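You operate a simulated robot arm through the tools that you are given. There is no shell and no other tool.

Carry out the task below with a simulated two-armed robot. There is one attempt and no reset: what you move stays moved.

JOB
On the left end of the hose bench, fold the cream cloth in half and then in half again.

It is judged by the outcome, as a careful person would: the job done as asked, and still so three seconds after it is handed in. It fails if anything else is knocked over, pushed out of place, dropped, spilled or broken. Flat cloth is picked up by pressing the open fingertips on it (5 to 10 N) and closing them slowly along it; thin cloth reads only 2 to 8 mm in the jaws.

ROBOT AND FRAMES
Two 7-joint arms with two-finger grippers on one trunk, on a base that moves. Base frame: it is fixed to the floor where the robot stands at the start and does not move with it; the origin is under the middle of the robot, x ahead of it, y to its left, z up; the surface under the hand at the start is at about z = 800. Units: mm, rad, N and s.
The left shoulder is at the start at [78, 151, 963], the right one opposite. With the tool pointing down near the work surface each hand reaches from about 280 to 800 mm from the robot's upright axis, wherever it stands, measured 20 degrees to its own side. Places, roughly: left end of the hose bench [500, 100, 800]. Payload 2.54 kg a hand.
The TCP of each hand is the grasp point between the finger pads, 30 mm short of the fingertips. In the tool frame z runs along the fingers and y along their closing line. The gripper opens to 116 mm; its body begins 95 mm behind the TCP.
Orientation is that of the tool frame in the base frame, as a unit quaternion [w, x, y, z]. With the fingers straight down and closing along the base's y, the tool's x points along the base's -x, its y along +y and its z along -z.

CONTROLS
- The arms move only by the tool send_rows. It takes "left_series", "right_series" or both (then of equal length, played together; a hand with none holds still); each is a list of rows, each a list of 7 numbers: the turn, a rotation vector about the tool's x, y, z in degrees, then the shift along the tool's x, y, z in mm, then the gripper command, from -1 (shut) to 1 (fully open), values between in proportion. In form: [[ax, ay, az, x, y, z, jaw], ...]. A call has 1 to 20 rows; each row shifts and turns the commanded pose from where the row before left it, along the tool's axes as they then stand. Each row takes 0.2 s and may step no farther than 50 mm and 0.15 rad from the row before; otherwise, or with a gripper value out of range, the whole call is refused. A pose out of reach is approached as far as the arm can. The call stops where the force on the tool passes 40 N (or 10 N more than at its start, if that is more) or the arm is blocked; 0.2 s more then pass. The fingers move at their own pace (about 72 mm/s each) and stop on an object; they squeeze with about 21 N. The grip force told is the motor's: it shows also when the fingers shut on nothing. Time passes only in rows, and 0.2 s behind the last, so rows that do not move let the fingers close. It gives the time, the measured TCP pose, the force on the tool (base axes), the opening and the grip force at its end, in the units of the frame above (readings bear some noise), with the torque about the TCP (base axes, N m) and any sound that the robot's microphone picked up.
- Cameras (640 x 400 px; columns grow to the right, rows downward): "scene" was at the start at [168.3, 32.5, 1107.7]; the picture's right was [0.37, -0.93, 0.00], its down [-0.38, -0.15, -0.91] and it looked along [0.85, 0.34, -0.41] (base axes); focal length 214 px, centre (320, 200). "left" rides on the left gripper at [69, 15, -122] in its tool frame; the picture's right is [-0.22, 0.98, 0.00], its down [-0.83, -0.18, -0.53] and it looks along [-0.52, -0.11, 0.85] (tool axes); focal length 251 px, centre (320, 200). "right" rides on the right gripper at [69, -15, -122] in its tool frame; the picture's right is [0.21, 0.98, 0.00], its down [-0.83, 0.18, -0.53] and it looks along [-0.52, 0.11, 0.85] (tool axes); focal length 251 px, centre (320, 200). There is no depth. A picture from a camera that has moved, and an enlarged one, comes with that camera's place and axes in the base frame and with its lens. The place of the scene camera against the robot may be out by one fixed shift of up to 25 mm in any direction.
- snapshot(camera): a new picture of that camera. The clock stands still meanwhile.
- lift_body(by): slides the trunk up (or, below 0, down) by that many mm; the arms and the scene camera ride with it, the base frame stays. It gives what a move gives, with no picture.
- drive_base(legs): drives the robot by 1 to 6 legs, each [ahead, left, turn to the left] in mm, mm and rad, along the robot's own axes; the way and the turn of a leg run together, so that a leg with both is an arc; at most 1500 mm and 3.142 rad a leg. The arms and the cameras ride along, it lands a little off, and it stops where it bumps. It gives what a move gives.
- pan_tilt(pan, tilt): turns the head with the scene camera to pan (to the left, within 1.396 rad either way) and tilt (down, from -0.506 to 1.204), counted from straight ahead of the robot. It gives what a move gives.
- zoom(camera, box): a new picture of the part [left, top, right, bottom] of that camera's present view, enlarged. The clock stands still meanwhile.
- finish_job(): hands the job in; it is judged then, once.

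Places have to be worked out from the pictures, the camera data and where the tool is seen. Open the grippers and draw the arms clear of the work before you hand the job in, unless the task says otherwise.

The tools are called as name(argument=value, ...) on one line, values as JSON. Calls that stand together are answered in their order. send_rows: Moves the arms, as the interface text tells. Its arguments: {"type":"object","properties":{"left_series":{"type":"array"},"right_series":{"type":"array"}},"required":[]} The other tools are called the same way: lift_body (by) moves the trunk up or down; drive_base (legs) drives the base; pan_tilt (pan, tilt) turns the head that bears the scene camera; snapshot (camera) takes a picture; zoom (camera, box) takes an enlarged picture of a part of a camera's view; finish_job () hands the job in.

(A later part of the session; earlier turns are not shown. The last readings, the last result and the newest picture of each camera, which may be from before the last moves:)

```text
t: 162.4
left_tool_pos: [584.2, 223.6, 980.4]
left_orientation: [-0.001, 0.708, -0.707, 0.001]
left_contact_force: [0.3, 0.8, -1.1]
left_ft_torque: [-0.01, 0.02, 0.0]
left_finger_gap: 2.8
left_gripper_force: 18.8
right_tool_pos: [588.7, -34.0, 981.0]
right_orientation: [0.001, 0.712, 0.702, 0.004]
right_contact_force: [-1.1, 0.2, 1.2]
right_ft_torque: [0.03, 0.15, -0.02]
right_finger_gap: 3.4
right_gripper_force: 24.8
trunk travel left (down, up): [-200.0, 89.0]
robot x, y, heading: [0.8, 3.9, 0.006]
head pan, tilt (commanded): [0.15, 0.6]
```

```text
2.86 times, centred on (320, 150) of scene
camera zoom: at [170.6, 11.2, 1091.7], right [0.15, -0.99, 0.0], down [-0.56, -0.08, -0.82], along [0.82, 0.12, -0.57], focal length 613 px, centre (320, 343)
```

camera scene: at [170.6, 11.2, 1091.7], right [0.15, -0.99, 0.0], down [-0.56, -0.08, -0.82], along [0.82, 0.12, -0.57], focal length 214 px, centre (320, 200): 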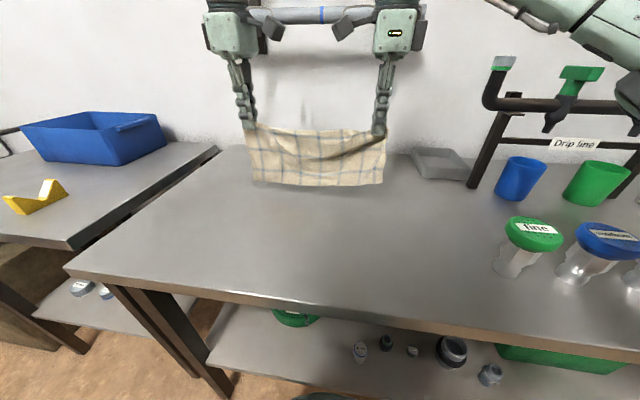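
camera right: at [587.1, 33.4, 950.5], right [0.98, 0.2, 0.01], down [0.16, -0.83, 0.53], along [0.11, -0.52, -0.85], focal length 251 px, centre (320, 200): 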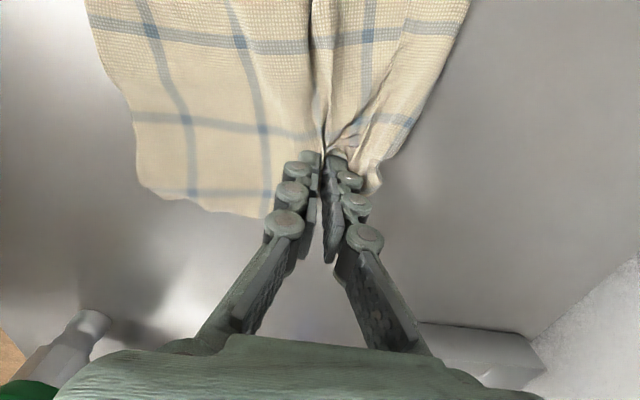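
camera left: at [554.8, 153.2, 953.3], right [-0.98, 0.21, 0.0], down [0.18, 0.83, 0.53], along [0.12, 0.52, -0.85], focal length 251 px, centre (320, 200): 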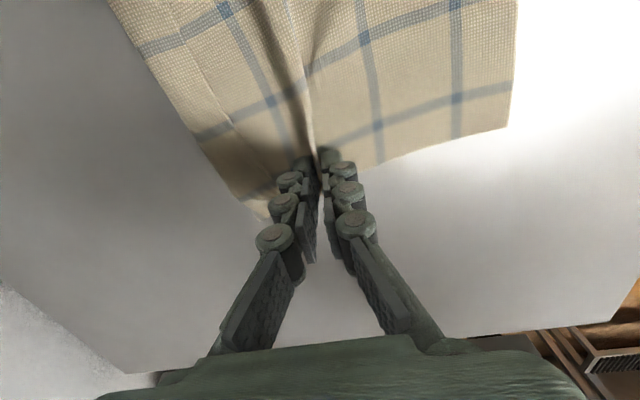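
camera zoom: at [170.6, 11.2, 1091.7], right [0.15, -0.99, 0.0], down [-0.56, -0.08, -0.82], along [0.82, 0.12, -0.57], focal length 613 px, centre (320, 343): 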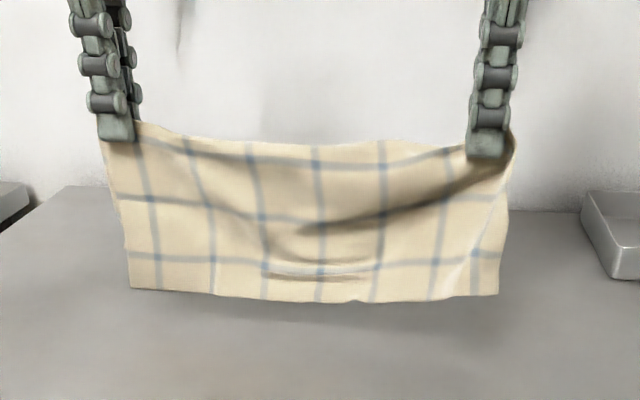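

The cloth hangs neatly doubled over its mid-line. I stretch it slightly sideways, lower until the hems touch, then carry the fold toward the robot while lowering so the doubled cloth lies down flat.

send_rows(left_series=[[0, 0, 0, -4, 0, 10, -1], [0, 0, 0, 0, 0, 10, -1], [0, 0, 0, 0, 0, 14, -1], [0, 0, 0, 0, 10, 2, -1], [0, 0, 0, 0, 20, 4, -1], [0, 0, 0, 0, 20, 7, -1], [0, 0, 0, 0, 20, 13, -1], [0, 0, 0, 0, 15, 14, -1], [0, 0, 0, 0, 13, 18, -1], [0, 0, 0, 0, 10, 20, -1], [0, 0, 0, 0, 8, 20, -1], [0, 0, 0, 0, 5, 10, -1], [0, 0, 0, 0, 0, 0, -1]], right_series=[[0, 0, 0, -4, 0, 10, -1], [0, 0, 0, 0, 0, 10, -1], [0, 0, 0, 0, 0, 14, -1], [0, 0, 0, 0, -10, 2, -1], [0, 0, 0, 0, -20, 4, -1], [0, 0, 0, 0, -20, 7, -1], [0, 0, 0, 0, -20, 13, -1], [0, 0, 0, 0, -15, 14, -1], [0, 0, 0, 0, -13, 18, -1], [0, 0, 0, 0, -10, 20, -1], [0, 0, 0, 0, -8, 20, -1], [0, 0, 0, 0, -5, 10, -1], [0, 0, 0, 0, 0, 0, -1]])

snapshot(camera="scene")

zoom(camera="scene", box=[210, 120, 410, 260])

snapshot(camera="left")

snapshot(camera="right")

```text
t: 165.2
left_tool_pos: [466.0, 224.7, 838.9]
left_orientation: [-0.001, 0.709, -0.705, 0.0]
left_contact_force: [0.9, 0.4, -1.7]
left_ft_torque: [-0.02, -0.19, -0.01]
left_finger_gap: 2.5
left_gripper_force: 18.6
right_tool_pos: [468.7, -35.4, 839.2]
right_orientation: [0.001, 0.713, 0.701, 0.003]
right_contact_force: [0.0, -0.8, 2.2]
right_ft_torque: [-0.02, -0.1, -0.02]
right_finger_gap: 2.2
right_gripper_force: 19.9
trunk travel left (down, up): [-200.0, 89.0]
robot x, y, heading: [3.4, 0.9, 0.002]
head pan, tilt (commanded): [0.15, 0.6]
```

```text
taken
camera scene: at [170.5, 11.2, 1091.8], right [0.15, -0.99, 0.0], down [-0.56, -0.08, -0.83], along [0.82, 0.12, -0.56], focal length 214 px, centre (320, 200)
```

scene: 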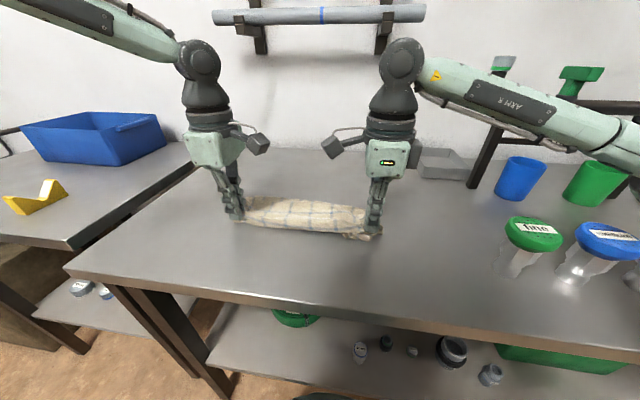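

```text
2.86 times, centred on (310, 190) of scene
camera zoom: at [170.5, 11.2, 1091.8], right [0.15, -0.99, 0.0], down [-0.56, -0.08, -0.83], along [0.82, 0.12, -0.56], focal length 613 px, centre (349, 229)
```

zoom: 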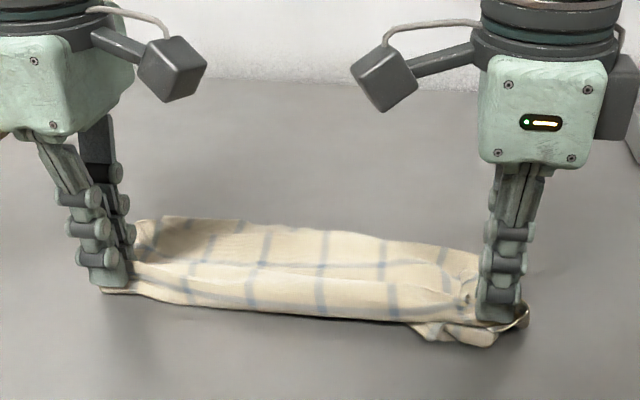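

```text
taken
camera left: at [449.6, 156.5, 961.0], right [-0.98, 0.21, 0.0], down [0.18, 0.83, 0.53], along [0.11, 0.52, -0.85], focal length 251 px, centre (320, 200)
```

left: 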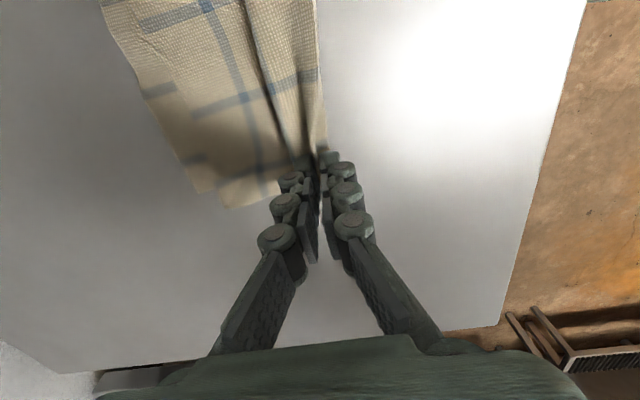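

```text
taken
camera right: at [453.4, 32.8, 959.5], right [0.98, 0.2, 0.01], down [0.16, -0.83, 0.53], along [0.11, -0.52, -0.85], focal length 251 px, centre (320, 200)
```

right: 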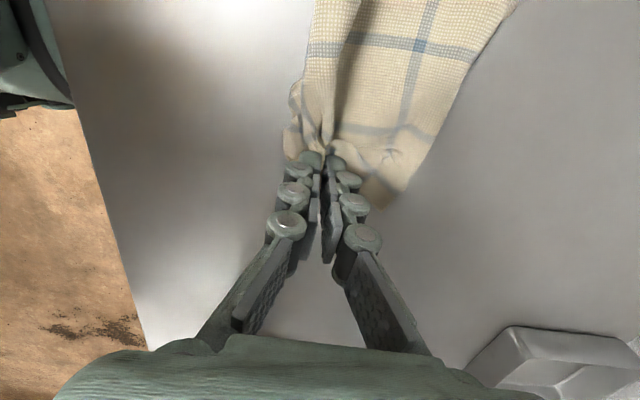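

It's down, but with some slack: hems at x≈550 and the fold at 466. I draw the fold ~30 mm more toward the robot, low, to flatten it.

send_rows(left_series=[[0, 0, 0, 0, 8, 2, -1], [0, 0, 0, 0, 10, 1, -1], [0, 0, 0, 0, 10, 0, -1], [0, 0, 0, 0, 0, 0, -1]], right_series=[[0, 0, 0, 0, -8, 2, -1], [0, 0, 0, 0, -10, 1, -1], [0, 0, 0, 0, -10, 0, -1], [0, 0, 0, 0, 0, 0, -1]])

zoom(camera="scene", box=[210, 120, 410, 260])

snapshot(camera="left")

snapshot(camera="right")

```text
t: 166.2
left_tool_pos: [437.7, 226.2, 836.0]
left_orientation: [-0.001, 0.709, -0.706, 0.003]
left_contact_force: [-0.2, -0.2, 2.4]
left_ft_torque: [-0.01, -0.03, -0.01]
left_finger_gap: 1.0
left_gripper_force: 17.4
right_tool_pos: [441.0, -34.7, 834.4]
right_orientation: [0.0, 0.713, 0.701, 0.004]
right_contact_force: [-0.1, -0.3, 3.1]
right_ft_torque: [-0.03, -0.01, 0.0]
right_finger_gap: 2.5
right_gripper_force: 20.1
trunk travel left (down, up): [-200.0, 89.0]
robot x, y, heading: [2.5, -1.0, -0.003]
head pan, tilt (commanded): [0.15, 0.6]
```

```text
2.86 times, centred on (310, 190) of scene
camera zoom: at [170.5, 11.2, 1091.8], right [0.15, -0.99, 0.0], down [-0.56, -0.08, -0.83], along [0.82, 0.12, -0.56], focal length 613 px, centre (349, 229)
```

zoom: 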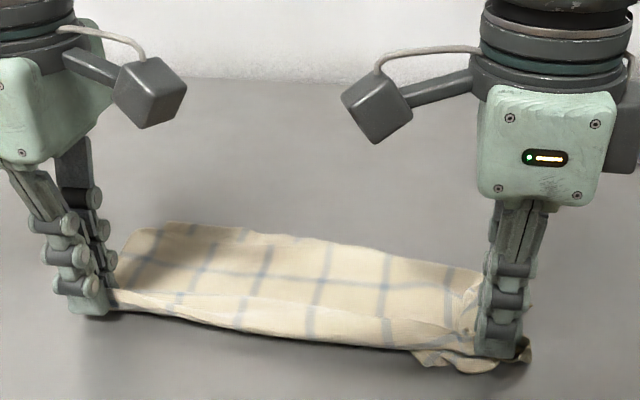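

```text
taken
camera left: at [422.0, 157.3, 958.9], right [-0.98, 0.21, 0.0], down [0.18, 0.83, 0.53], along [0.11, 0.52, -0.85], focal length 251 px, centre (320, 200)
```

left: 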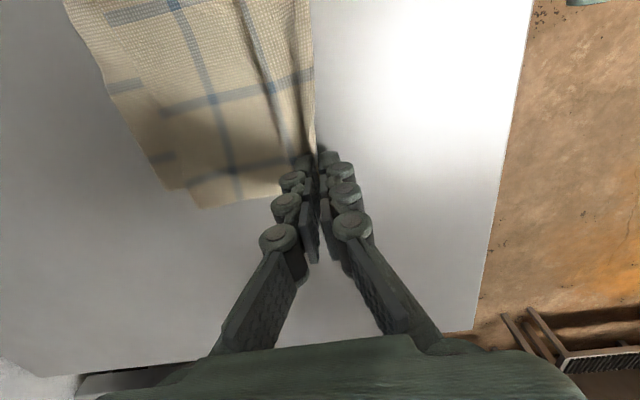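

```text
taken
camera right: at [425.9, 33.4, 955.6], right [0.98, 0.2, 0.01], down [0.16, -0.83, 0.53], along [0.11, -0.52, -0.85], focal length 251 px, centre (320, 200)
```

right: 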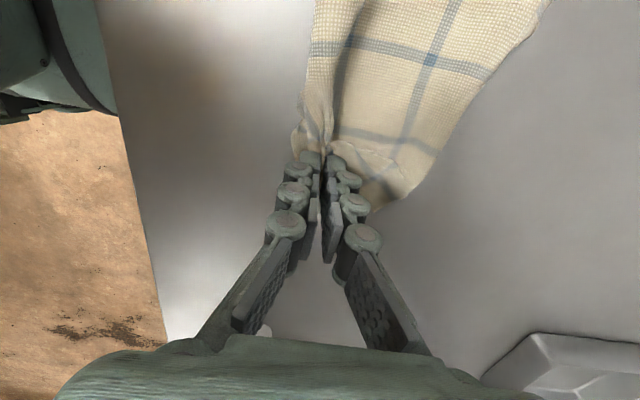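

Flatter now. I release both hands gently and lift them clear to inspect the fold.

send_rows(left_series=[[0, 0, 0, 0, 0, 1, -1], [0, 0, 0, 0, 0, 0, -0.85], [0, 0, 0, 0, 0, 0, -0.7], [0, 0, 0, 0, 0, 0, -0.55], [0, 0, 0, 0, 0, 0, -0.4], [0, 0, 0, 0, 0, -10, -0.4], [0, 0, 0, 0, 0, -30, -0.4], [0, 0, 0, -10, 0, -35, -0.4], [0, 0, 0, -25, 0, -30, -0.4], [0, 0, 0, -30, 0, 0, -0.4], [0, 0, 0, 0, 0, 0, -0.4]], right_series=[[0, 0, 0, 0, 0, 0.5, -1], [0, 0, 0, 0, 0, 0, -0.85], [0, 0, 0, 0, 0, 0, -0.7], [0, 0, 0, 0, 0, 0, -0.55], [0, 0, 0, 0, 0, 0, -0.4], [0, 0, 0, 0, 0, -10, -0.4], [0, 0, 0, 0, 0, -30, -0.4], [0, 0, 0, -10, 0, -35, -0.4], [0, 0, 0, -25, 0, -30, -0.4], [0, 0, 0, -30, 0, 0, -0.4], [0, 0, 0, 0, 0, 0, -0.4]])

pan_tilt(pan=0.15, tilt=0.75)

snapshot(camera="scene")

zoom(camera="scene", box=[220, 130, 400, 240])

snapshot(camera="left")

snapshot(camera="right")

```text
t: 168.7
left_tool_pos: [433.7, 295.0, 938.4]
left_orientation: [0.0, 0.708, -0.706, 0.001]
left_contact_force: [-0.6, 0.7, 0.0]
left_ft_torque: [0.01, 0.01, -0.03]
left_finger_gap: 34.9
left_gripper_force: 0.1
right_tool_pos: [439.8, -101.7, 940.1]
right_orientation: [0.002, 0.713, 0.701, 0.004]
right_contact_force: [-0.1, -0.2, 0.1]
right_ft_torque: [0.01, 0.02, 0.01]
right_finger_gap: 34.8
right_gripper_force: 0.3
trunk travel left (down, up): [-200.0, 89.0]
robot x, y, heading: [3.9, 2.1, 0.001]
head pan, tilt (commanded): [0.15, 0.6]
```

```text
t: 169.3
left_tool_pos: [435.2, 293.8, 937.1]
left_orientation: [-0.001, 0.709, -0.705, 0.001]
left_contact_force: [-0.5, -0.3, 1.1]
left_ft_torque: [0.02, -0.02, -0.01]
left_finger_gap: 34.8
left_gripper_force: 0.0
right_tool_pos: [440.3, -102.7, 938.9]
right_orientation: [0.001, 0.713, 0.701, 0.004]
right_contact_force: [-0.9, -0.5, 0.0]
right_ft_torque: [0.01, 0.03, 0.01]
right_finger_gap: 34.8
right_gripper_force: 0.0
trunk travel left (down, up): [-200.0, 89.0]
robot x, y, heading: [2.6, -1.1, -0.002]
head pan, tilt (commanded): [0.15, 0.75]
```

```text
taken
camera scene: at [165.2, 10.4, 1078.9], right [0.15, -0.99, 0.0], down [-0.67, -0.1, -0.73], along [0.72, 0.11, -0.68], focal length 214 px, centre (320, 200)
```

scene: 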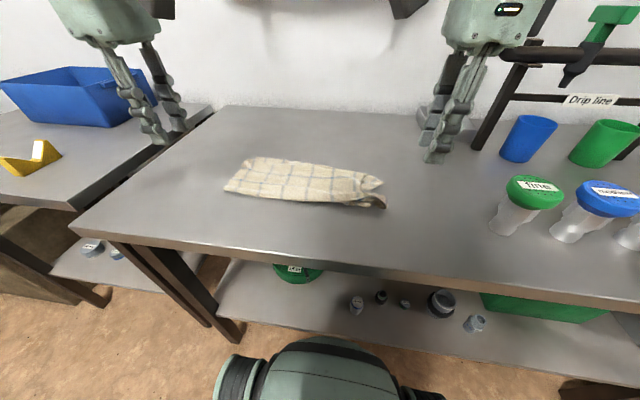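

```text
3.56 times, centred on (310, 185) of scene
camera zoom: at [165.2, 10.4, 1078.9], right [0.15, -0.99, 0.0], down [-0.67, -0.1, -0.73], along [0.72, 0.11, -0.68], focal length 763 px, centre (356, 253)
```

zoom: 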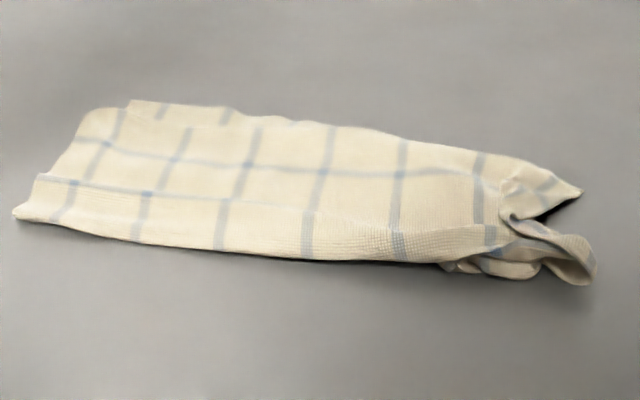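

```text
taken
camera left: at [419.1, 225.3, 1060.2], right [-0.98, 0.21, 0.0], down [0.18, 0.83, 0.53], along [0.11, 0.52, -0.85], focal length 251 px, centre (320, 200)
```

left: 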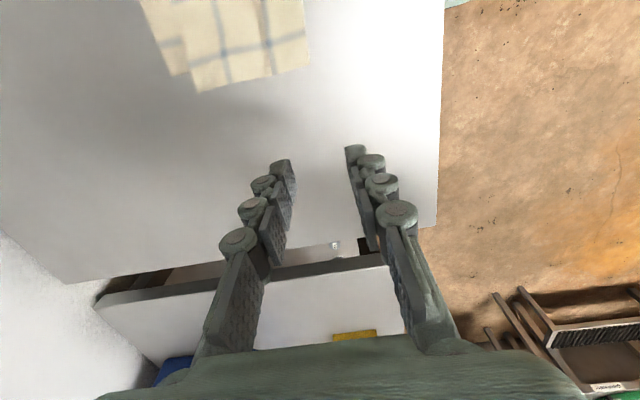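

```text
taken
camera right: at [425.3, -33.2, 1060.1], right [0.98, 0.2, 0.01], down [0.16, -0.83, 0.53], along [0.11, -0.52, -0.85], focal length 251 px, centre (320, 200)
```

right: 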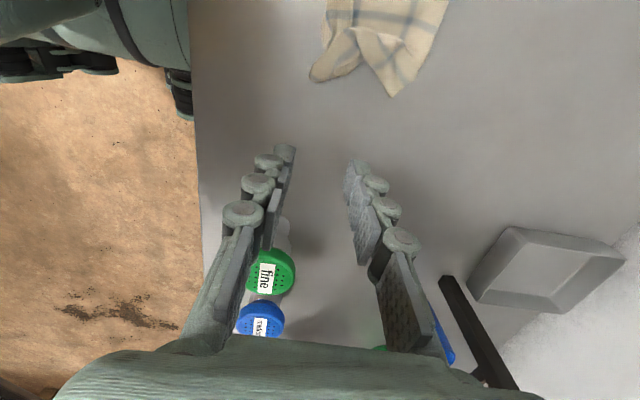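

The half fold looks good; only the right end has a curl. I zoom in on both ends.

zoom(camera="right", box=[260, 0, 480, 120])

zoom(camera="left", box=[120, 0, 340, 120])

zoom(camera="scene", box=[330, 160, 400, 220])

```text
2.91 times, centred on (370, 60) of right
camera zoom: at [425.3, -33.2, 1060.1], right [0.98, 0.2, 0.01], down [0.16, -0.83, 0.53], along [0.11, -0.52, -0.85], focal length 731 px, centre (174, 607)
```

zoom: 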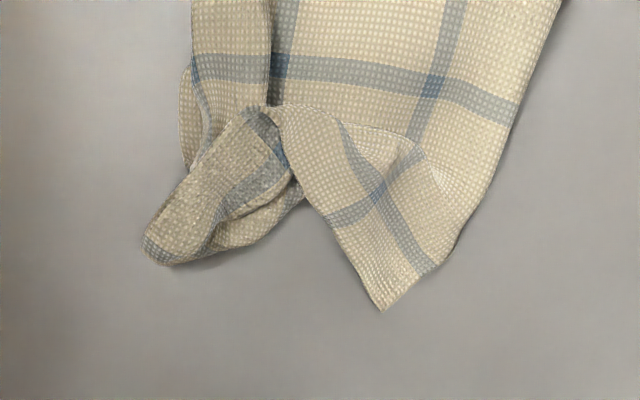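

```text
2.91 times, centred on (230, 60) of left
camera zoom: at [419.1, 225.3, 1060.2], right [-0.98, 0.21, 0.0], down [0.18, 0.83, 0.53], along [0.11, 0.52, -0.85], focal length 731 px, centre (582, 607)
```

zoom: 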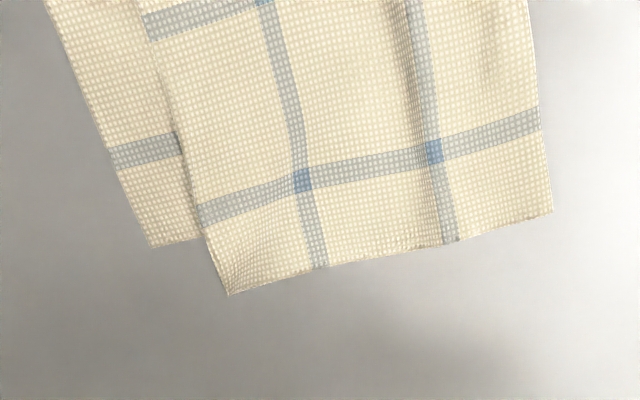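

```text
6.67 times, centred on (365, 190) of scene
camera zoom: at [165.2, 10.4, 1078.9], right [0.15, -0.99, 0.0], down [-0.67, -0.1, -0.73], along [0.72, 0.11, -0.68], focal length 1430 px, centre (20, 267)
```

zoom: 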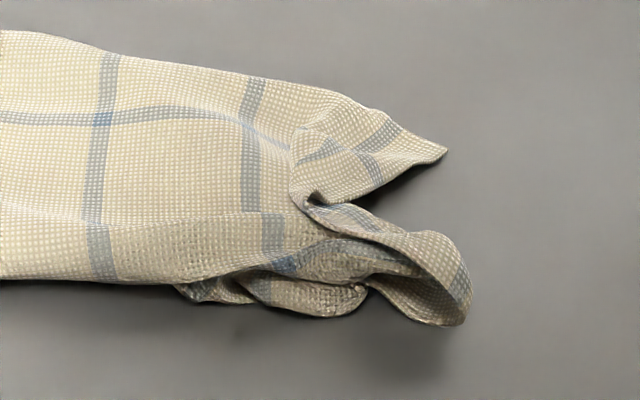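

The left end is tidy; at the right end the fold's tail has curled into a loop near [425, −60]. I use the right hand (closing along x) to take that loop and pull it out sideways.

send_rows(right_series=[[0, 0, 0, 15, -4, 10, -0.1], [0, 0, 0, 18, -5, 25, -0.1], [0, 0, 0, 16, -4, 25, -0.1], [0, 0, 0, 0, 0, 25, -0.1], [0, 0, 0, 0, 0, 12, -0.1], [0, 0, 0, 0, 0, 0, -0.1]])

snapshot(camera="right")

```text
t: 170.8
left_tool_pos: [434.1, 294.4, 938.0]
left_orientation: [0.0, 0.708, -0.706, 0.0]
left_contact_force: [0.0, -0.2, 0.9]
left_ft_torque: [0.01, -0.01, 0.0]
left_finger_gap: 34.8
left_gripper_force: 0.1
right_tool_pos: [427.7, -51.8, 845.2]
right_orientation: [0.001, 0.713, 0.701, 0.003]
right_contact_force: [-0.3, -0.5, 0.0]
right_ft_torque: [0.01, -0.03, -0.01]
right_finger_gap: 52.3
right_gripper_force: 0.0
trunk travel left (down, up): [-200.0, 89.0]
robot x, y, heading: [-0.1, 1.7, 0.002]
head pan, tilt (commanded): [0.15, 0.75]
```

```text
taken
camera right: at [412.7, 16.8, 964.9], right [0.98, 0.2, 0.01], down [0.16, -0.83, 0.53], along [0.11, -0.52, -0.85], focal length 251 px, centre (320, 200)
```

right: 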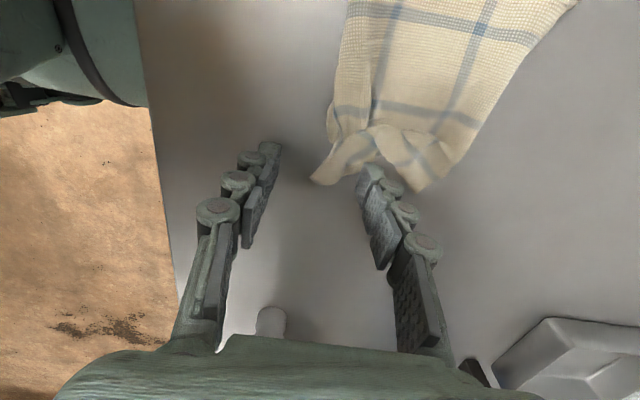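

send_rows(right_series=[[0, 0, 0, 0, 0, 5, -0.1], [0, 0, 0, 0, 0, 4, -0.1], [0, 0, 0, 0, 0, 0, -0.3], [0, 0, 0, 0, 0, 0, -0.5], [0, 0, 0, 0, 0, 0, -0.7], [0, 0, 0, 0, 0, 0, -0.9], [0, 0, 0, 0, 0, 0, -1], [0, 0, 0, 0, 0, 0, -1], [0, 0, 0, 0, 0, 0, -1]])

snapshot(camera="right")

```text
t: 172.8
left_tool_pos: [436.0, 292.9, 938.5]
left_orientation: [0.0, 0.709, -0.706, 0.001]
left_contact_force: [0.3, 0.5, 0.0]
left_ft_torque: [-0.02, -0.02, 0.0]
left_finger_gap: 34.7
left_gripper_force: 0.1
right_tool_pos: [428.5, -52.0, 833.5]
right_orientation: [0.002, 0.713, 0.701, 0.004]
right_contact_force: [0.2, 0.4, -0.2]
right_ft_torque: [-0.05, -0.05, -0.01]
right_finger_gap: 7.5
right_gripper_force: 20.9
trunk travel left (down, up): [-200.0, 89.0]
robot x, y, heading: [1.8, 2.9, 0.001]
head pan, tilt (commanded): [0.15, 0.75]
```

```text
taken
camera right: at [412.5, 17.4, 954.8], right [0.98, 0.2, 0.01], down [0.16, -0.83, 0.53], along [0.11, -0.52, -0.85], focal length 251 px, centre (320, 200)
```

right: 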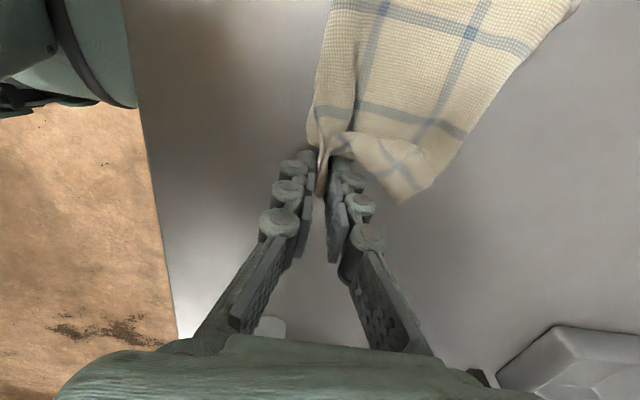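

It holds the loop (7.5 mm). I pull it about 22 mm to the right along the bench.

send_rows(right_series=[[0, 0, 0, -6, 0, 0, -1], [0, 0, 0, -8, 0, 0, -1], [0, 0, 0, -8, 0, 0, -1], [0, 0, 0, 0, 0, 0, -1]])

snapshot(camera="right")

zoom(camera="scene", box=[220, 130, 400, 240])

```text
t: 173.8
left_tool_pos: [434.7, 295.0, 937.4]
left_orientation: [0.0, 0.709, -0.706, 0.0]
left_contact_force: [0.8, 0.7, 0.3]
left_ft_torque: [-0.01, 0.02, 0.01]
left_finger_gap: 34.7
left_gripper_force: 0.1
right_tool_pos: [427.3, -73.4, 833.9]
right_orientation: [0.002, 0.713, 0.701, 0.004]
right_contact_force: [0.3, -0.6, -0.1]
right_ft_torque: [0.0, 0.01, -0.01]
right_finger_gap: 7.4
right_gripper_force: 20.8
trunk travel left (down, up): [-200.0, 89.0]
robot x, y, heading: [2.8, -1.2, 0.001]
head pan, tilt (commanded): [0.15, 0.75]
```

```text
taken
camera right: at [411.6, -4.8, 954.5], right [0.98, 0.2, 0.01], down [0.16, -0.83, 0.53], along [0.11, -0.52, -0.85], focal length 251 px, centre (320, 200)
```

right: 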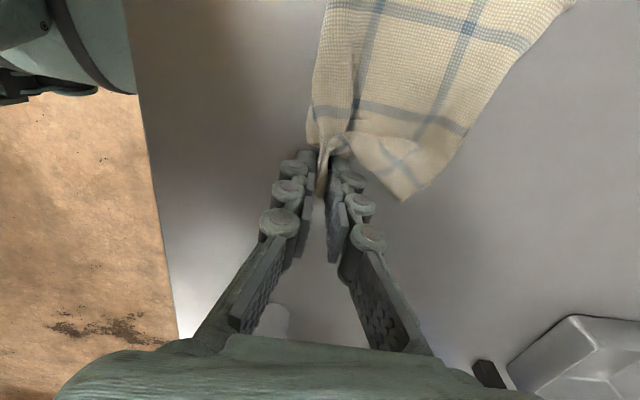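

```text
3.56 times, centred on (310, 185) of scene
camera zoom: at [165.1, 10.4, 1078.9], right [0.15, -0.99, 0.0], down [-0.67, -0.1, -0.73], along [0.72, 0.11, -0.68], focal length 763 px, centre (356, 253)
```

zoom: 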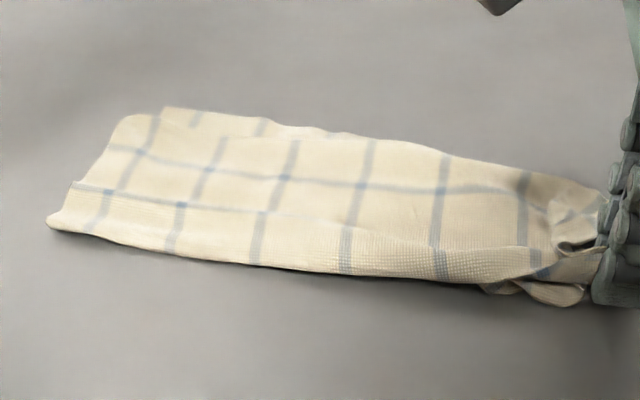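

Pulling moved the whole strip a little; the rest of that bunching should drop open when it hangs for the second fold. I release it and move the right hand up to look.

send_rows(right_series=[[0, 0, 0, 0, 0, 0, -0.6], [0, 0, 0, 0, 0, 0, -0.1], [0, 0, 0, 0, 0, 0, -0.1], [0, 0, 0, 0, 0, -20, -0.1], [0, 0, 0, -10, 0, -35, -0.3], [0, 0, 0, -20, 0, -40, -0.3], [0, 0, 0, -20, 0, -20, -0.3], [0, 0, 0, 0, 0, 0, -0.3]])

zoom(camera="scene", box=[220, 130, 400, 240])

zoom(camera="right", box=[220, 0, 500, 150])

```text
t: 175.6
left_tool_pos: [434.8, 295.1, 937.9]
left_orientation: [-0.001, 0.708, -0.706, 0.001]
left_contact_force: [-0.9, 0.5, 0.0]
left_ft_torque: [0.01, 0.03, -0.01]
left_finger_gap: 34.8
left_gripper_force: 0.2
right_tool_pos: [425.0, -125.7, 949.3]
right_orientation: [0.002, 0.713, 0.702, 0.003]
right_contact_force: [-0.3, -0.8, -0.4]
right_ft_torque: [0.0, 0.02, 0.0]
right_finger_gap: 40.7
right_gripper_force: 0.0
trunk travel left (down, up): [-200.0, 89.0]
robot x, y, heading: [0.3, -1.4, 0.001]
head pan, tilt (commanded): [0.15, 0.75]
```

```text
3.56 times, centred on (310, 185) of scene
camera zoom: at [165.2, 10.4, 1078.9], right [0.15, -0.99, 0.0], down [-0.67, -0.1, -0.73], along [0.72, 0.11, -0.68], focal length 763 px, centre (356, 253)
```

zoom: 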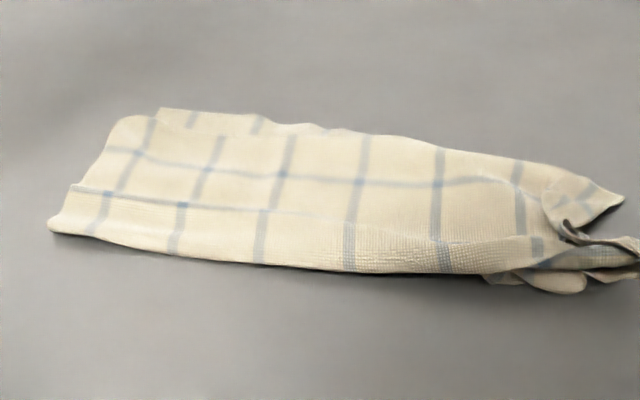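

```text
2.29 times, centred on (360, 75) of right
camera zoom: at [409.9, -56.6, 1068.7], right [0.98, 0.2, 0.01], down [0.16, -0.83, 0.53], along [0.11, -0.52, -0.85], focal length 575 px, centre (229, 486)
```

zoom: 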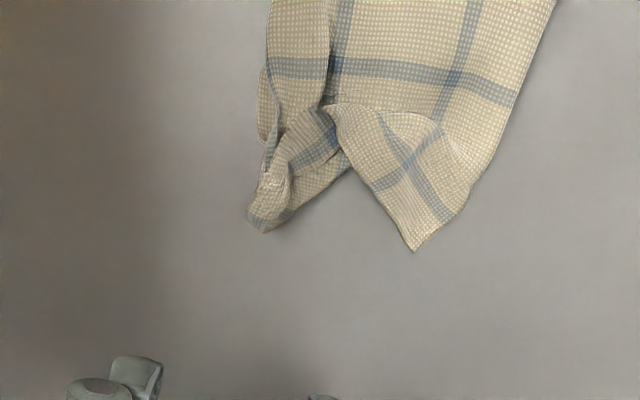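

For the second fold I'll use the same method across the strip: two pinches on its centre line (near hand leaning back, far hand leaning forward so they don't collide). First both hands turn back to close along y with opposite 20° leans.

send_rows(left_series=[[0, 0, 8.2, 0, 0, 0, -0.3], [0, 0, 8.2, 0, 0, 0, -0.3], [0, 0, 8.2, 0, 0, 0, -0.3], [0, 0, 8.2, 0, 0, 0, -0.3], [0, 0, 8.2, 0, 0, 0, -0.3], [0, 0, 8.2, 0, 0, 0, -0.3], [0, 0, 8.2, 0, 0, 0, -0.3], [0, 0, 8.2, 0, 0, 0, -0.3], [0, 0, 8.2, 0, 0, 0, -0.3], [0, 0, 8.2, 0, 0, 0, -0.3], [0, 0, 8.2, 0, 0, 0, -0.3], [0, -7, 0, 0, 0, 0, -0.3], [0, -7, 0, 0, 0, 0, -0.3], [0, -6, 0, 0, 0, 0, -0.3], [0, 0, 0, 0, 0, 0, -0.3]], right_series=[[0, 0, -8.2, 0, 0, 0, -0.3], [0, 0, -8.2, 0, 0, 0, -0.3], [0, 0, -8.2, 0, 0, 0, -0.3], [0, 0, -8.2, 0, 0, 0, -0.3], [0, 0, -8.2, 0, 0, 0, -0.3], [0, 0, -8.2, 0, 0, 0, -0.3], [0, 0, -8.2, 0, 0, 0, -0.3], [0, 0, -8.2, 0, 0, 0, -0.3], [0, 0, -8.2, 0, 0, 0, -0.3], [0, 0, -8.2, 0, 0, 0, -0.3], [0, 0, -8.2, 0, 0, 0, -0.3], [0, 7, 0, 0, 0, 0, -0.3], [0, 7, 0, 0, 0, 0, -0.3], [0, 6, 0, 0, 0, 0, -0.3], [0, 0, 0, 0, 0, 0, -0.3]])

```text
t: 178.8
left_tool_pos: [435.8, 290.8, 940.7]
left_orientation: [0.176, 0.0, 0.984, 0.0]
left_contact_force: [-0.7, 0.0, 0.1]
left_ft_torque: [0.01, -0.01, 0.01]
left_finger_gap: 40.9
left_gripper_force: 0.0
right_tool_pos: [426.1, -123.1, 949.3]
right_orientation: [-0.171, 0.004, 0.985, 0.002]
right_contact_force: [-1.3, -0.3, 0.9]
right_ft_torque: [0.01, -0.03, 0.04]
right_finger_gap: 40.5
right_gripper_force: 0.1
trunk travel left (down, up): [-200.0, 89.0]
robot x, y, heading: [-0.4, -2.7, -0.001]
head pan, tilt (commanded): [0.15, 0.75]
```

Orientations are set. The right hand moves over the far end of the centre line, still high, and I look through its camera.

send_rows(right_series=[[0, 0, 0, -19, 28, -3.5, -0.3], [0, 0, 0, -19, 31, -3.5, -0.3], [0, 0, 0, -19, 31, -3.5, -0.3], [0, 0, 0, -19, 31, -3.5, -0.3], [0, 0, 0, -19, 31, -3.5, -0.3], [0, 0, 0, -19, 31, -3.5, -0.3], [0, 0, 0, 0, 0, 0, -0.3]])

snapshot(camera="right")

snapshot(camera="left")

```text
t: 180.3
left_tool_pos: [435.8, 290.4, 940.7]
left_orientation: [0.174, 0.0, 0.985, 0.0]
left_contact_force: [-0.3, 0.3, -0.4]
left_ft_torque: [0.04, -0.02, 0.0]
left_finger_gap: 40.5
left_gripper_force: 0.1
right_tool_pos: [542.7, 58.2, 928.6]
right_orientation: [-0.17, 0.006, 0.985, 0.002]
right_contact_force: [0.5, 0.3, -0.5]
right_ft_torque: [-0.03, -0.02, 0.0]
right_finger_gap: 40.5
right_gripper_force: 0.0
trunk travel left (down, up): [-200.0, 89.0]
robot x, y, heading: [3.6, 0.4, -0.004]
head pan, tilt (commanded): [0.15, 0.75]
```

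```text
taken
camera right: at [518.2, 43.3, 1065.7], right [-0.19, 0.98, 0.07], down [0.96, 0.17, 0.23], along [0.21, 0.11, -0.97], focal length 251 px, centre (320, 200)
```

right: 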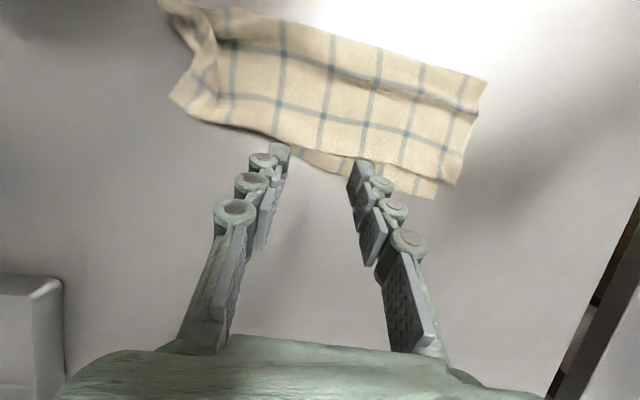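

```text
taken
camera left: at [327.8, 306.5, 1032.0], right [0.2, 0.98, 0.07], down [0.59, -0.18, 0.79], along [0.78, -0.11, -0.61], focal length 251 px, centre (320, 200)
```

left: 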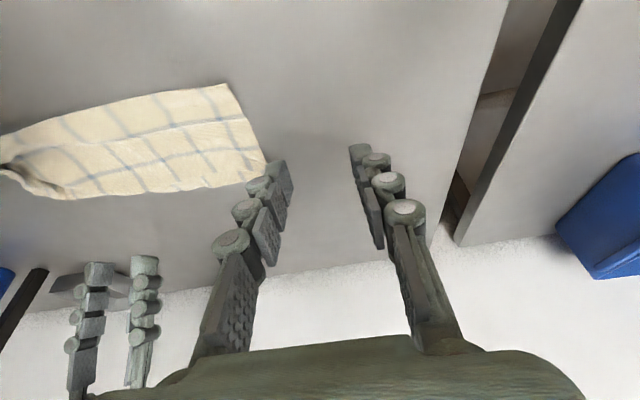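

zoom(camera="right", box=[150, 0, 500, 210])

```text
1.83 times, centred on (325, 105) of right
camera zoom: at [518.2, 43.3, 1065.7], right [-0.19, 0.98, 0.07], down [0.96, 0.17, 0.23], along [0.21, 0.11, -0.97], focal length 460 px, centre (311, 374)
```

zoom: 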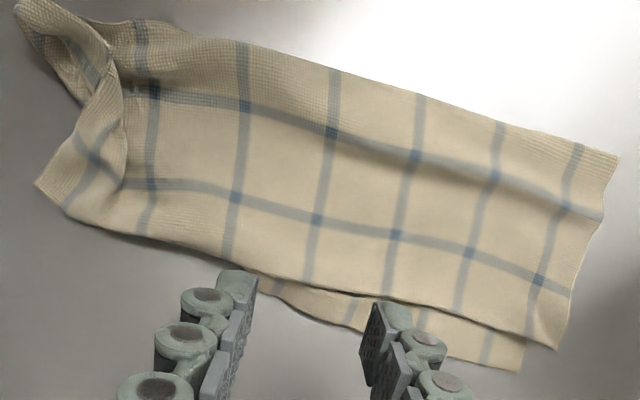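

This view shows the 7 grid lines clearly: the middle one runs from [415, 55] at the fold edge to [525, 60] at the open edge. I bring both hands down over it: left near x≈426, right near x≈515.

send_rows(left_series=[[0, 0, 0, 2, -40, 3, -0.3], [0, 0, 0, 4, -45, 5, -0.3], [0, 0, 0, 4, -45, 5, -0.3], [0, 0, 0, 4, -45, 5, -0.3], [0, 0, 0, 4, -40, 8, -0.3], [0, 0, 0, 5, -19, 14, -0.3], [0, 0, 0, 7, 0, 18, -0.3], [0, 0, 0, 7, 0, 18, -0.3], [0, 0, 0, 0, 0, 0, -0.3]], right_series=[[0, 0, 0, 0, 0, 16, -0.3], [0, 0, 0, 0, 0, 16, -0.3], [0, 0, 0, 0, 1.8, 16, -0.3], [0, 0, 0, 0, 0, 16, -0.3], [0, 0, 0, -0.9, 0, 15, -0.3], [0, 0, 0, 0, 0, 0, -0.3], [0, 0, 0, 0, 0, 0, -0.3], [0, 0, 0, 0, 0, 0, -0.3], [0, 0, 0, 0, 0, 0, -0.3]])

snapshot(camera="right")

snapshot(camera="left")

snapshot(camera="scene")

```text
t: 182.3
left_tool_pos: [427.3, 56.2, 858.6]
left_orientation: [0.174, -0.001, 0.985, 0.0]
left_contact_force: [-0.4, 0.2, -0.8]
left_ft_torque: [0.01, -0.03, 0.0]
left_finger_gap: 40.4
left_gripper_force: 0.1
right_tool_pos: [516.1, 58.5, 854.2]
right_orientation: [-0.17, 0.007, 0.985, 0.003]
right_contact_force: [-0.6, -0.2, -0.4]
right_ft_torque: [-0.02, -0.04, -0.02]
right_finger_gap: 40.7
right_gripper_force: 0.0
trunk travel left (down, up): [-200.0, 89.0]
robot x, y, heading: [-1.7, -1.8, 0.002]
head pan, tilt (commanded): [0.15, 0.75]
```

```text
taken
camera right: at [492.1, 44.0, 990.9], right [-0.19, 0.98, 0.07], down [0.96, 0.17, 0.23], along [0.21, 0.11, -0.97], focal length 251 px, centre (320, 200)
```

right: 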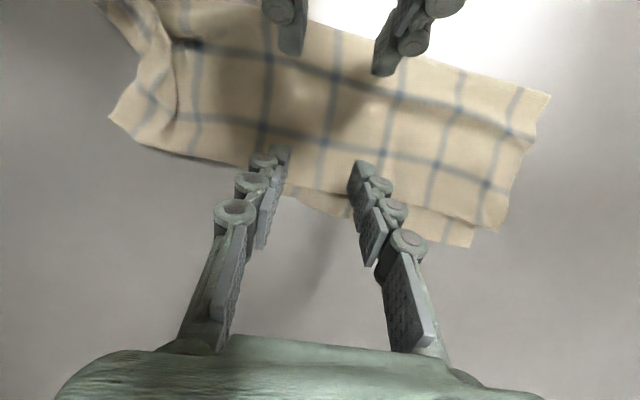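

```text
taken
camera left: at [319.4, 71.9, 949.2], right [0.2, 0.98, 0.07], down [0.59, -0.18, 0.79], along [0.78, -0.11, -0.61], focal length 251 px, centre (320, 200)
```

left: 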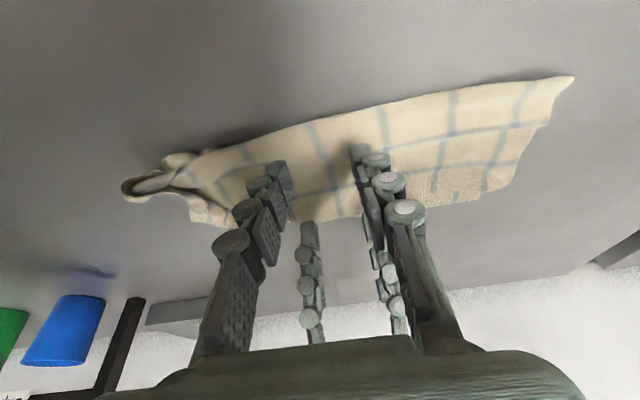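

```text
taken
camera scene: at [165.1, 10.4, 1078.9], right [0.15, -0.99, 0.0], down [-0.67, -0.1, -0.73], along [0.72, 0.11, -0.68], focal length 214 px, centre (320, 200)
```

scene: 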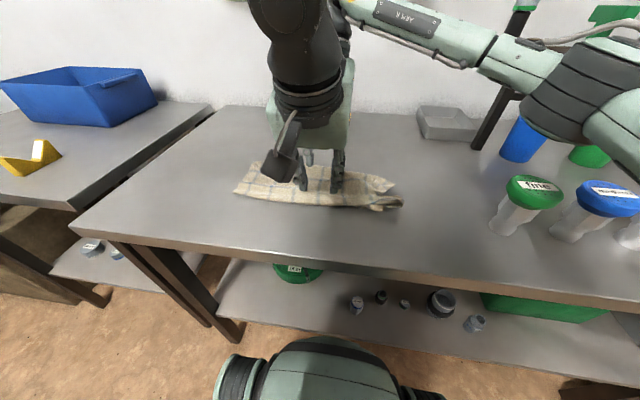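

Both hands straddle the centre line. I lower them toward contact.

send_rows(left_series=[[0, 0, 0, 2.4, 0, 6.6, -0.3], [0, 0, 0, 2.4, 0, 6.6, -0.3], [0, 0, 0, 1.4, 0, 3.8, -0.3], [0, 0, 0, 0, 0, 0, -0.3]], right_series=[[0, 0, 0, -2, 0, 5, -0.3], [0, 0, 0, -2, 0, 5, -0.3], [0, 0, 0, -1, 0, 3, -0.3], [0, 0, 0, 0, 0, 0, -0.3]])

```text
t: 183.3
left_tool_pos: [426.5, 58.3, 838.6]
left_orientation: [0.174, 0.001, 0.985, 0.0]
left_contact_force: [-0.4, -0.3, 0.5]
left_ft_torque: [0.02, 0.01, 0.01]
left_finger_gap: 40.7
left_gripper_force: 0.0
right_tool_pos: [516.5, 59.4, 841.9]
right_orientation: [-0.17, 0.007, 0.985, 0.003]
right_contact_force: [-0.4, 0.4, -0.2]
right_ft_torque: [0.01, -0.01, -0.02]
right_finger_gap: 40.5
right_gripper_force: 0.1
trunk travel left (down, up): [-200.0, 89.0]
robot x, y, heading: [-2.3, -1.3, -0.002]
head pan, tilt (commanded): [0.15, 0.75]
```

send_rows(left_series=[[0, 0, 0, 0.7, 0, 1.9, -0.3], [0, 0, 0, 0.5, 0, 1.4, -0.3], [0, 0, 0, 0.35, 0, 0.95, -0.3], [0, 0, 0, 0, 0, 0, -0.3]], right_series=[[0, 0, 0, -1, 0, 2.8, -0.3], [0, 0, 0, -1, 0, 2.8, -0.3], [0, 0, 0, -0.5, 0, 1.4, -0.3], [0, 0, 0, 0, 0, 0, -0.3]])

```text
t: 184.3
left_tool_pos: [426.1, 57.9, 833.2]
left_orientation: [0.175, 0.0, 0.985, 0.0]
left_contact_force: [0.0, 0.4, 1.2]
left_ft_torque: [0.02, -0.01, 0.02]
left_finger_gap: 40.9
left_gripper_force: 0.0
right_tool_pos: [516.8, 58.9, 835.5]
right_orientation: [-0.171, 0.005, 0.985, 0.003]
right_contact_force: [-0.2, -0.2, -0.2]
right_ft_torque: [-0.03, -0.01, -0.01]
right_finger_gap: 40.5
right_gripper_force: 0.0
trunk travel left (down, up): [-200.0, 89.0]
robot x, y, heading: [1.9, -0.2, -0.001]
head pan, tilt (commanded): [0.15, 0.75]
```

send_rows(left_series=[[0, 0, 0, 0.35, 0, 0.95, -0.3], [0, 0, 0, 0.35, 0, 0.95, -0.3], [0, 0, 0, 0, 0, 0, -0.3]], right_series=[[0, 0, 0, -0.7, 0, 1.9, -0.3], [0, 0, 0, -0.5, 0, 1.4, -0.3], [0, 0, 0, 0, 0, 0, -0.3]])

```text
t: 185.2
left_tool_pos: [426.5, 57.4, 832.5]
left_orientation: [0.176, 0.0, 0.984, 0.0]
left_contact_force: [0.2, -0.3, 3.5]
left_ft_torque: [0.02, -0.01, 0.01]
left_finger_gap: 41.1
left_gripper_force: 0.4
right_tool_pos: [515.4, 59.4, 833.5]
right_orientation: [-0.169, 0.005, 0.986, 0.003]
right_contact_force: [-0.1, -0.4, 23.1]
right_ft_torque: [-0.16, -0.03, -0.02]
right_finger_gap: 37.9
right_gripper_force: 5.8
trunk travel left (down, up): [-200.0, 89.0]
robot x, y, heading: [-1.8, -3.8, 0.002]
head pan, tilt (commanded): [0.15, 0.75]
```

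The right is pressing too hard (23 N); I ease it up 1 mm and press the left a little more.

send_rows(left_series=[[0, 0, 0, 0.35, 0, 0.95, -0.3], [0, 0, 0, 0.2, 0, 0.5, -0.3], [0, 0, 0, 0, 0, 0, -0.3]], right_series=[[0, 0, 0, 0.3, 0, -0.9, -0.3], [0, 0, 0, 0, 0, 0, -0.3], [0, 0, 0, 0, 0, 0, -0.3]])

```text
t: 185.9
left_tool_pos: [427.5, 58.0, 831.4]
left_orientation: [0.177, -0.001, 0.984, 0.0]
left_contact_force: [-0.4, 1.1, 23.8]
left_ft_torque: [0.11, -0.01, -0.01]
left_finger_gap: 41.5
left_gripper_force: 4.4
right_tool_pos: [516.3, 58.8, 832.3]
right_orientation: [-0.169, 0.007, 0.986, 0.003]
right_contact_force: [-0.4, -0.2, 7.4]
right_ft_torque: [0.04, -0.02, 0.02]
right_finger_gap: 40.8
right_gripper_force: 0.0
trunk travel left (down, up): [-200.0, 89.0]
robot x, y, heading: [2.2, -2.0, -0.004]
head pan, tilt (commanded): [0.15, 0.75]
```

send_rows(left_series=[[0, 0, 0, -0.2, 0, -0.5, -0.3], [0, 0, 0, 0, 0, 0, -0.36], [0, 0, 0, 0, 0, 0, -0.42], [0, 0, 0, 0, 0, 0, -0.48], [0, 0, 0, 0, 0, 0, -0.54], [0, 0, 0, 0, 0, 0, -0.6]], right_series=[[0, 0, 0, -0.1, 0, 0.4, -0.3], [0, 0, 0, 0, 0, 0, -0.36], [0, 0, 0, 0, 0, 0, -0.42], [0, 0, 0, 0, 0, 0, -0.48], [0, 0, 0, 0, 0, 0, -0.54], [0, 0, 0, 0, 0, 0, -0.6]])

snapshot(camera="right")

snapshot(camera="left")

```text
t: 187.3
left_tool_pos: [426.6, 57.3, 832.7]
left_orientation: [0.176, 0.0, 0.984, 0.001]
left_contact_force: [0.3, 0.2, 17.5]
left_ft_torque: [-0.13, -0.03, 0.0]
left_finger_gap: 24.0
left_gripper_force: 0.1
right_tool_pos: [517.0, 58.4, 831.7]
right_orientation: [-0.169, 0.006, 0.986, 0.003]
right_contact_force: [-0.7, -0.4, 8.8]
right_ft_torque: [0.03, -0.01, 0.0]
right_finger_gap: 22.3
right_gripper_force: 0.1
trunk travel left (down, up): [-200.0, 89.0]
robot x, y, heading: [0.9, -0.3, 0.003]
head pan, tilt (commanded): [0.15, 0.75]
```

```text
taken
camera right: at [491.5, 43.2, 968.8], right [-0.19, 0.98, 0.07], down [0.96, 0.17, 0.23], along [0.21, 0.12, -0.97], focal length 251 px, centre (320, 200)
```

right: 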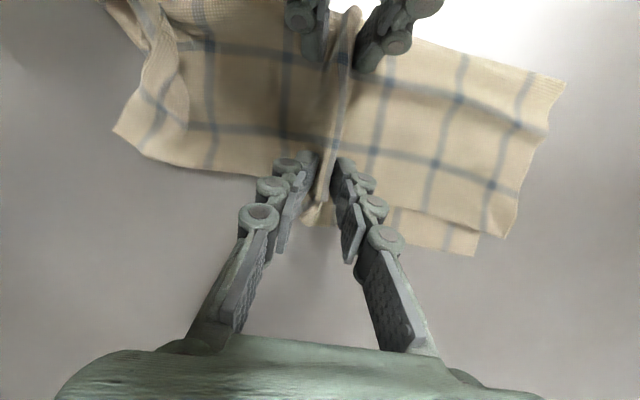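

```text
taken
camera left: at [318.7, 72.7, 922.8], right [0.2, 0.98, 0.07], down [0.59, -0.18, 0.79], along [0.78, -0.11, -0.61], focal length 251 px, centre (320, 200)
```

left: 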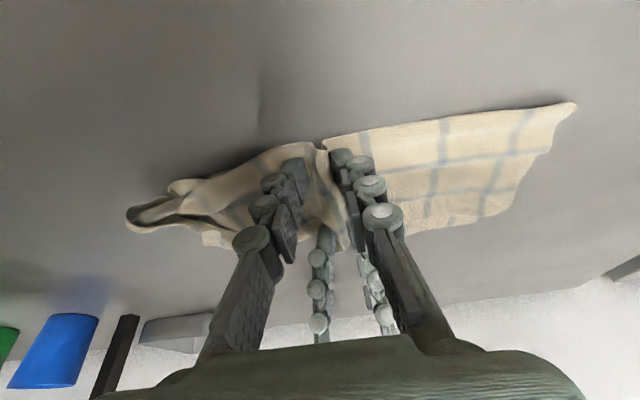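

A clean ridge is forming all along the centre line between the hands. I finish closing slowly.

send_rows(left_series=[[0, 0, 0, 0, 0, 0, -0.66], [0, 0, 0, 0, 0, 0, -0.72], [0, 0, 0, 0, 0, 0, -0.78], [0, 0, 0, 0, 0, 0, -0.84], [0, 0, 0, 0, 0, 0, -0.9], [0, 0, 0, 0, 0, 0, -1], [0, 0, 0, 0, 0, 0, -1], [0, 0, 0, 0, 0, 0, -1]], right_series=[[0, 0, 0, -0.1, 0, 0.2, -0.66], [0, 0, 0, 0, 0, 0, -0.72], [0, 0, 0, 0, 0, 0, -0.78], [0, 0, 0, 0, 0, 0, -0.84], [0, 0, 0, 0, 0, 0, -0.9], [0, 0, 0, 0, 0, 0, -1], [0, 0, 0, 0, 0, 0, -1], [0, 0, 0, 0, 0, 0, -1]])

snapshot(camera="right")

snapshot(camera="left")

```text
t: 189.2
left_tool_pos: [426.7, 58.5, 831.2]
left_orientation: [0.175, -0.001, 0.985, 0.0]
left_contact_force: [0.7, 0.9, 5.2]
left_ft_torque: [0.05, 0.0, 0.0]
left_finger_gap: 3.0
left_gripper_force: 18.5
right_tool_pos: [516.7, 59.0, 831.5]
right_orientation: [-0.17, 0.006, 0.985, 0.003]
right_contact_force: [-1.7, -1.5, 7.9]
right_ft_torque: [-0.06, 0.06, 0.0]
right_finger_gap: 3.7
right_gripper_force: 21.0
trunk travel left (down, up): [-200.0, 89.0]
robot x, y, heading: [-2.7, -2.8, -0.001]
head pan, tilt (commanded): [0.15, 0.75]
```

```text
taken
camera right: at [492.0, 44.2, 968.9], right [-0.19, 0.98, 0.07], down [0.96, 0.17, 0.23], along [0.21, 0.11, -0.97], focal length 251 px, centre (320, 200)
```

right: 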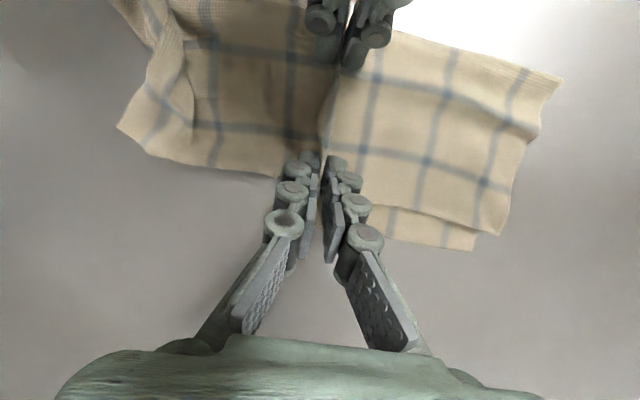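

```text
taken
camera left: at [319.2, 72.7, 922.4], right [0.2, 0.98, 0.07], down [0.59, -0.18, 0.79], along [0.78, -0.11, -0.61], focal length 251 px, centre (320, 200)
```

left: 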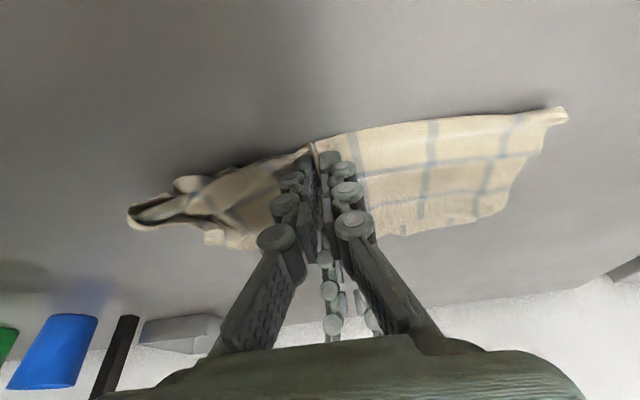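

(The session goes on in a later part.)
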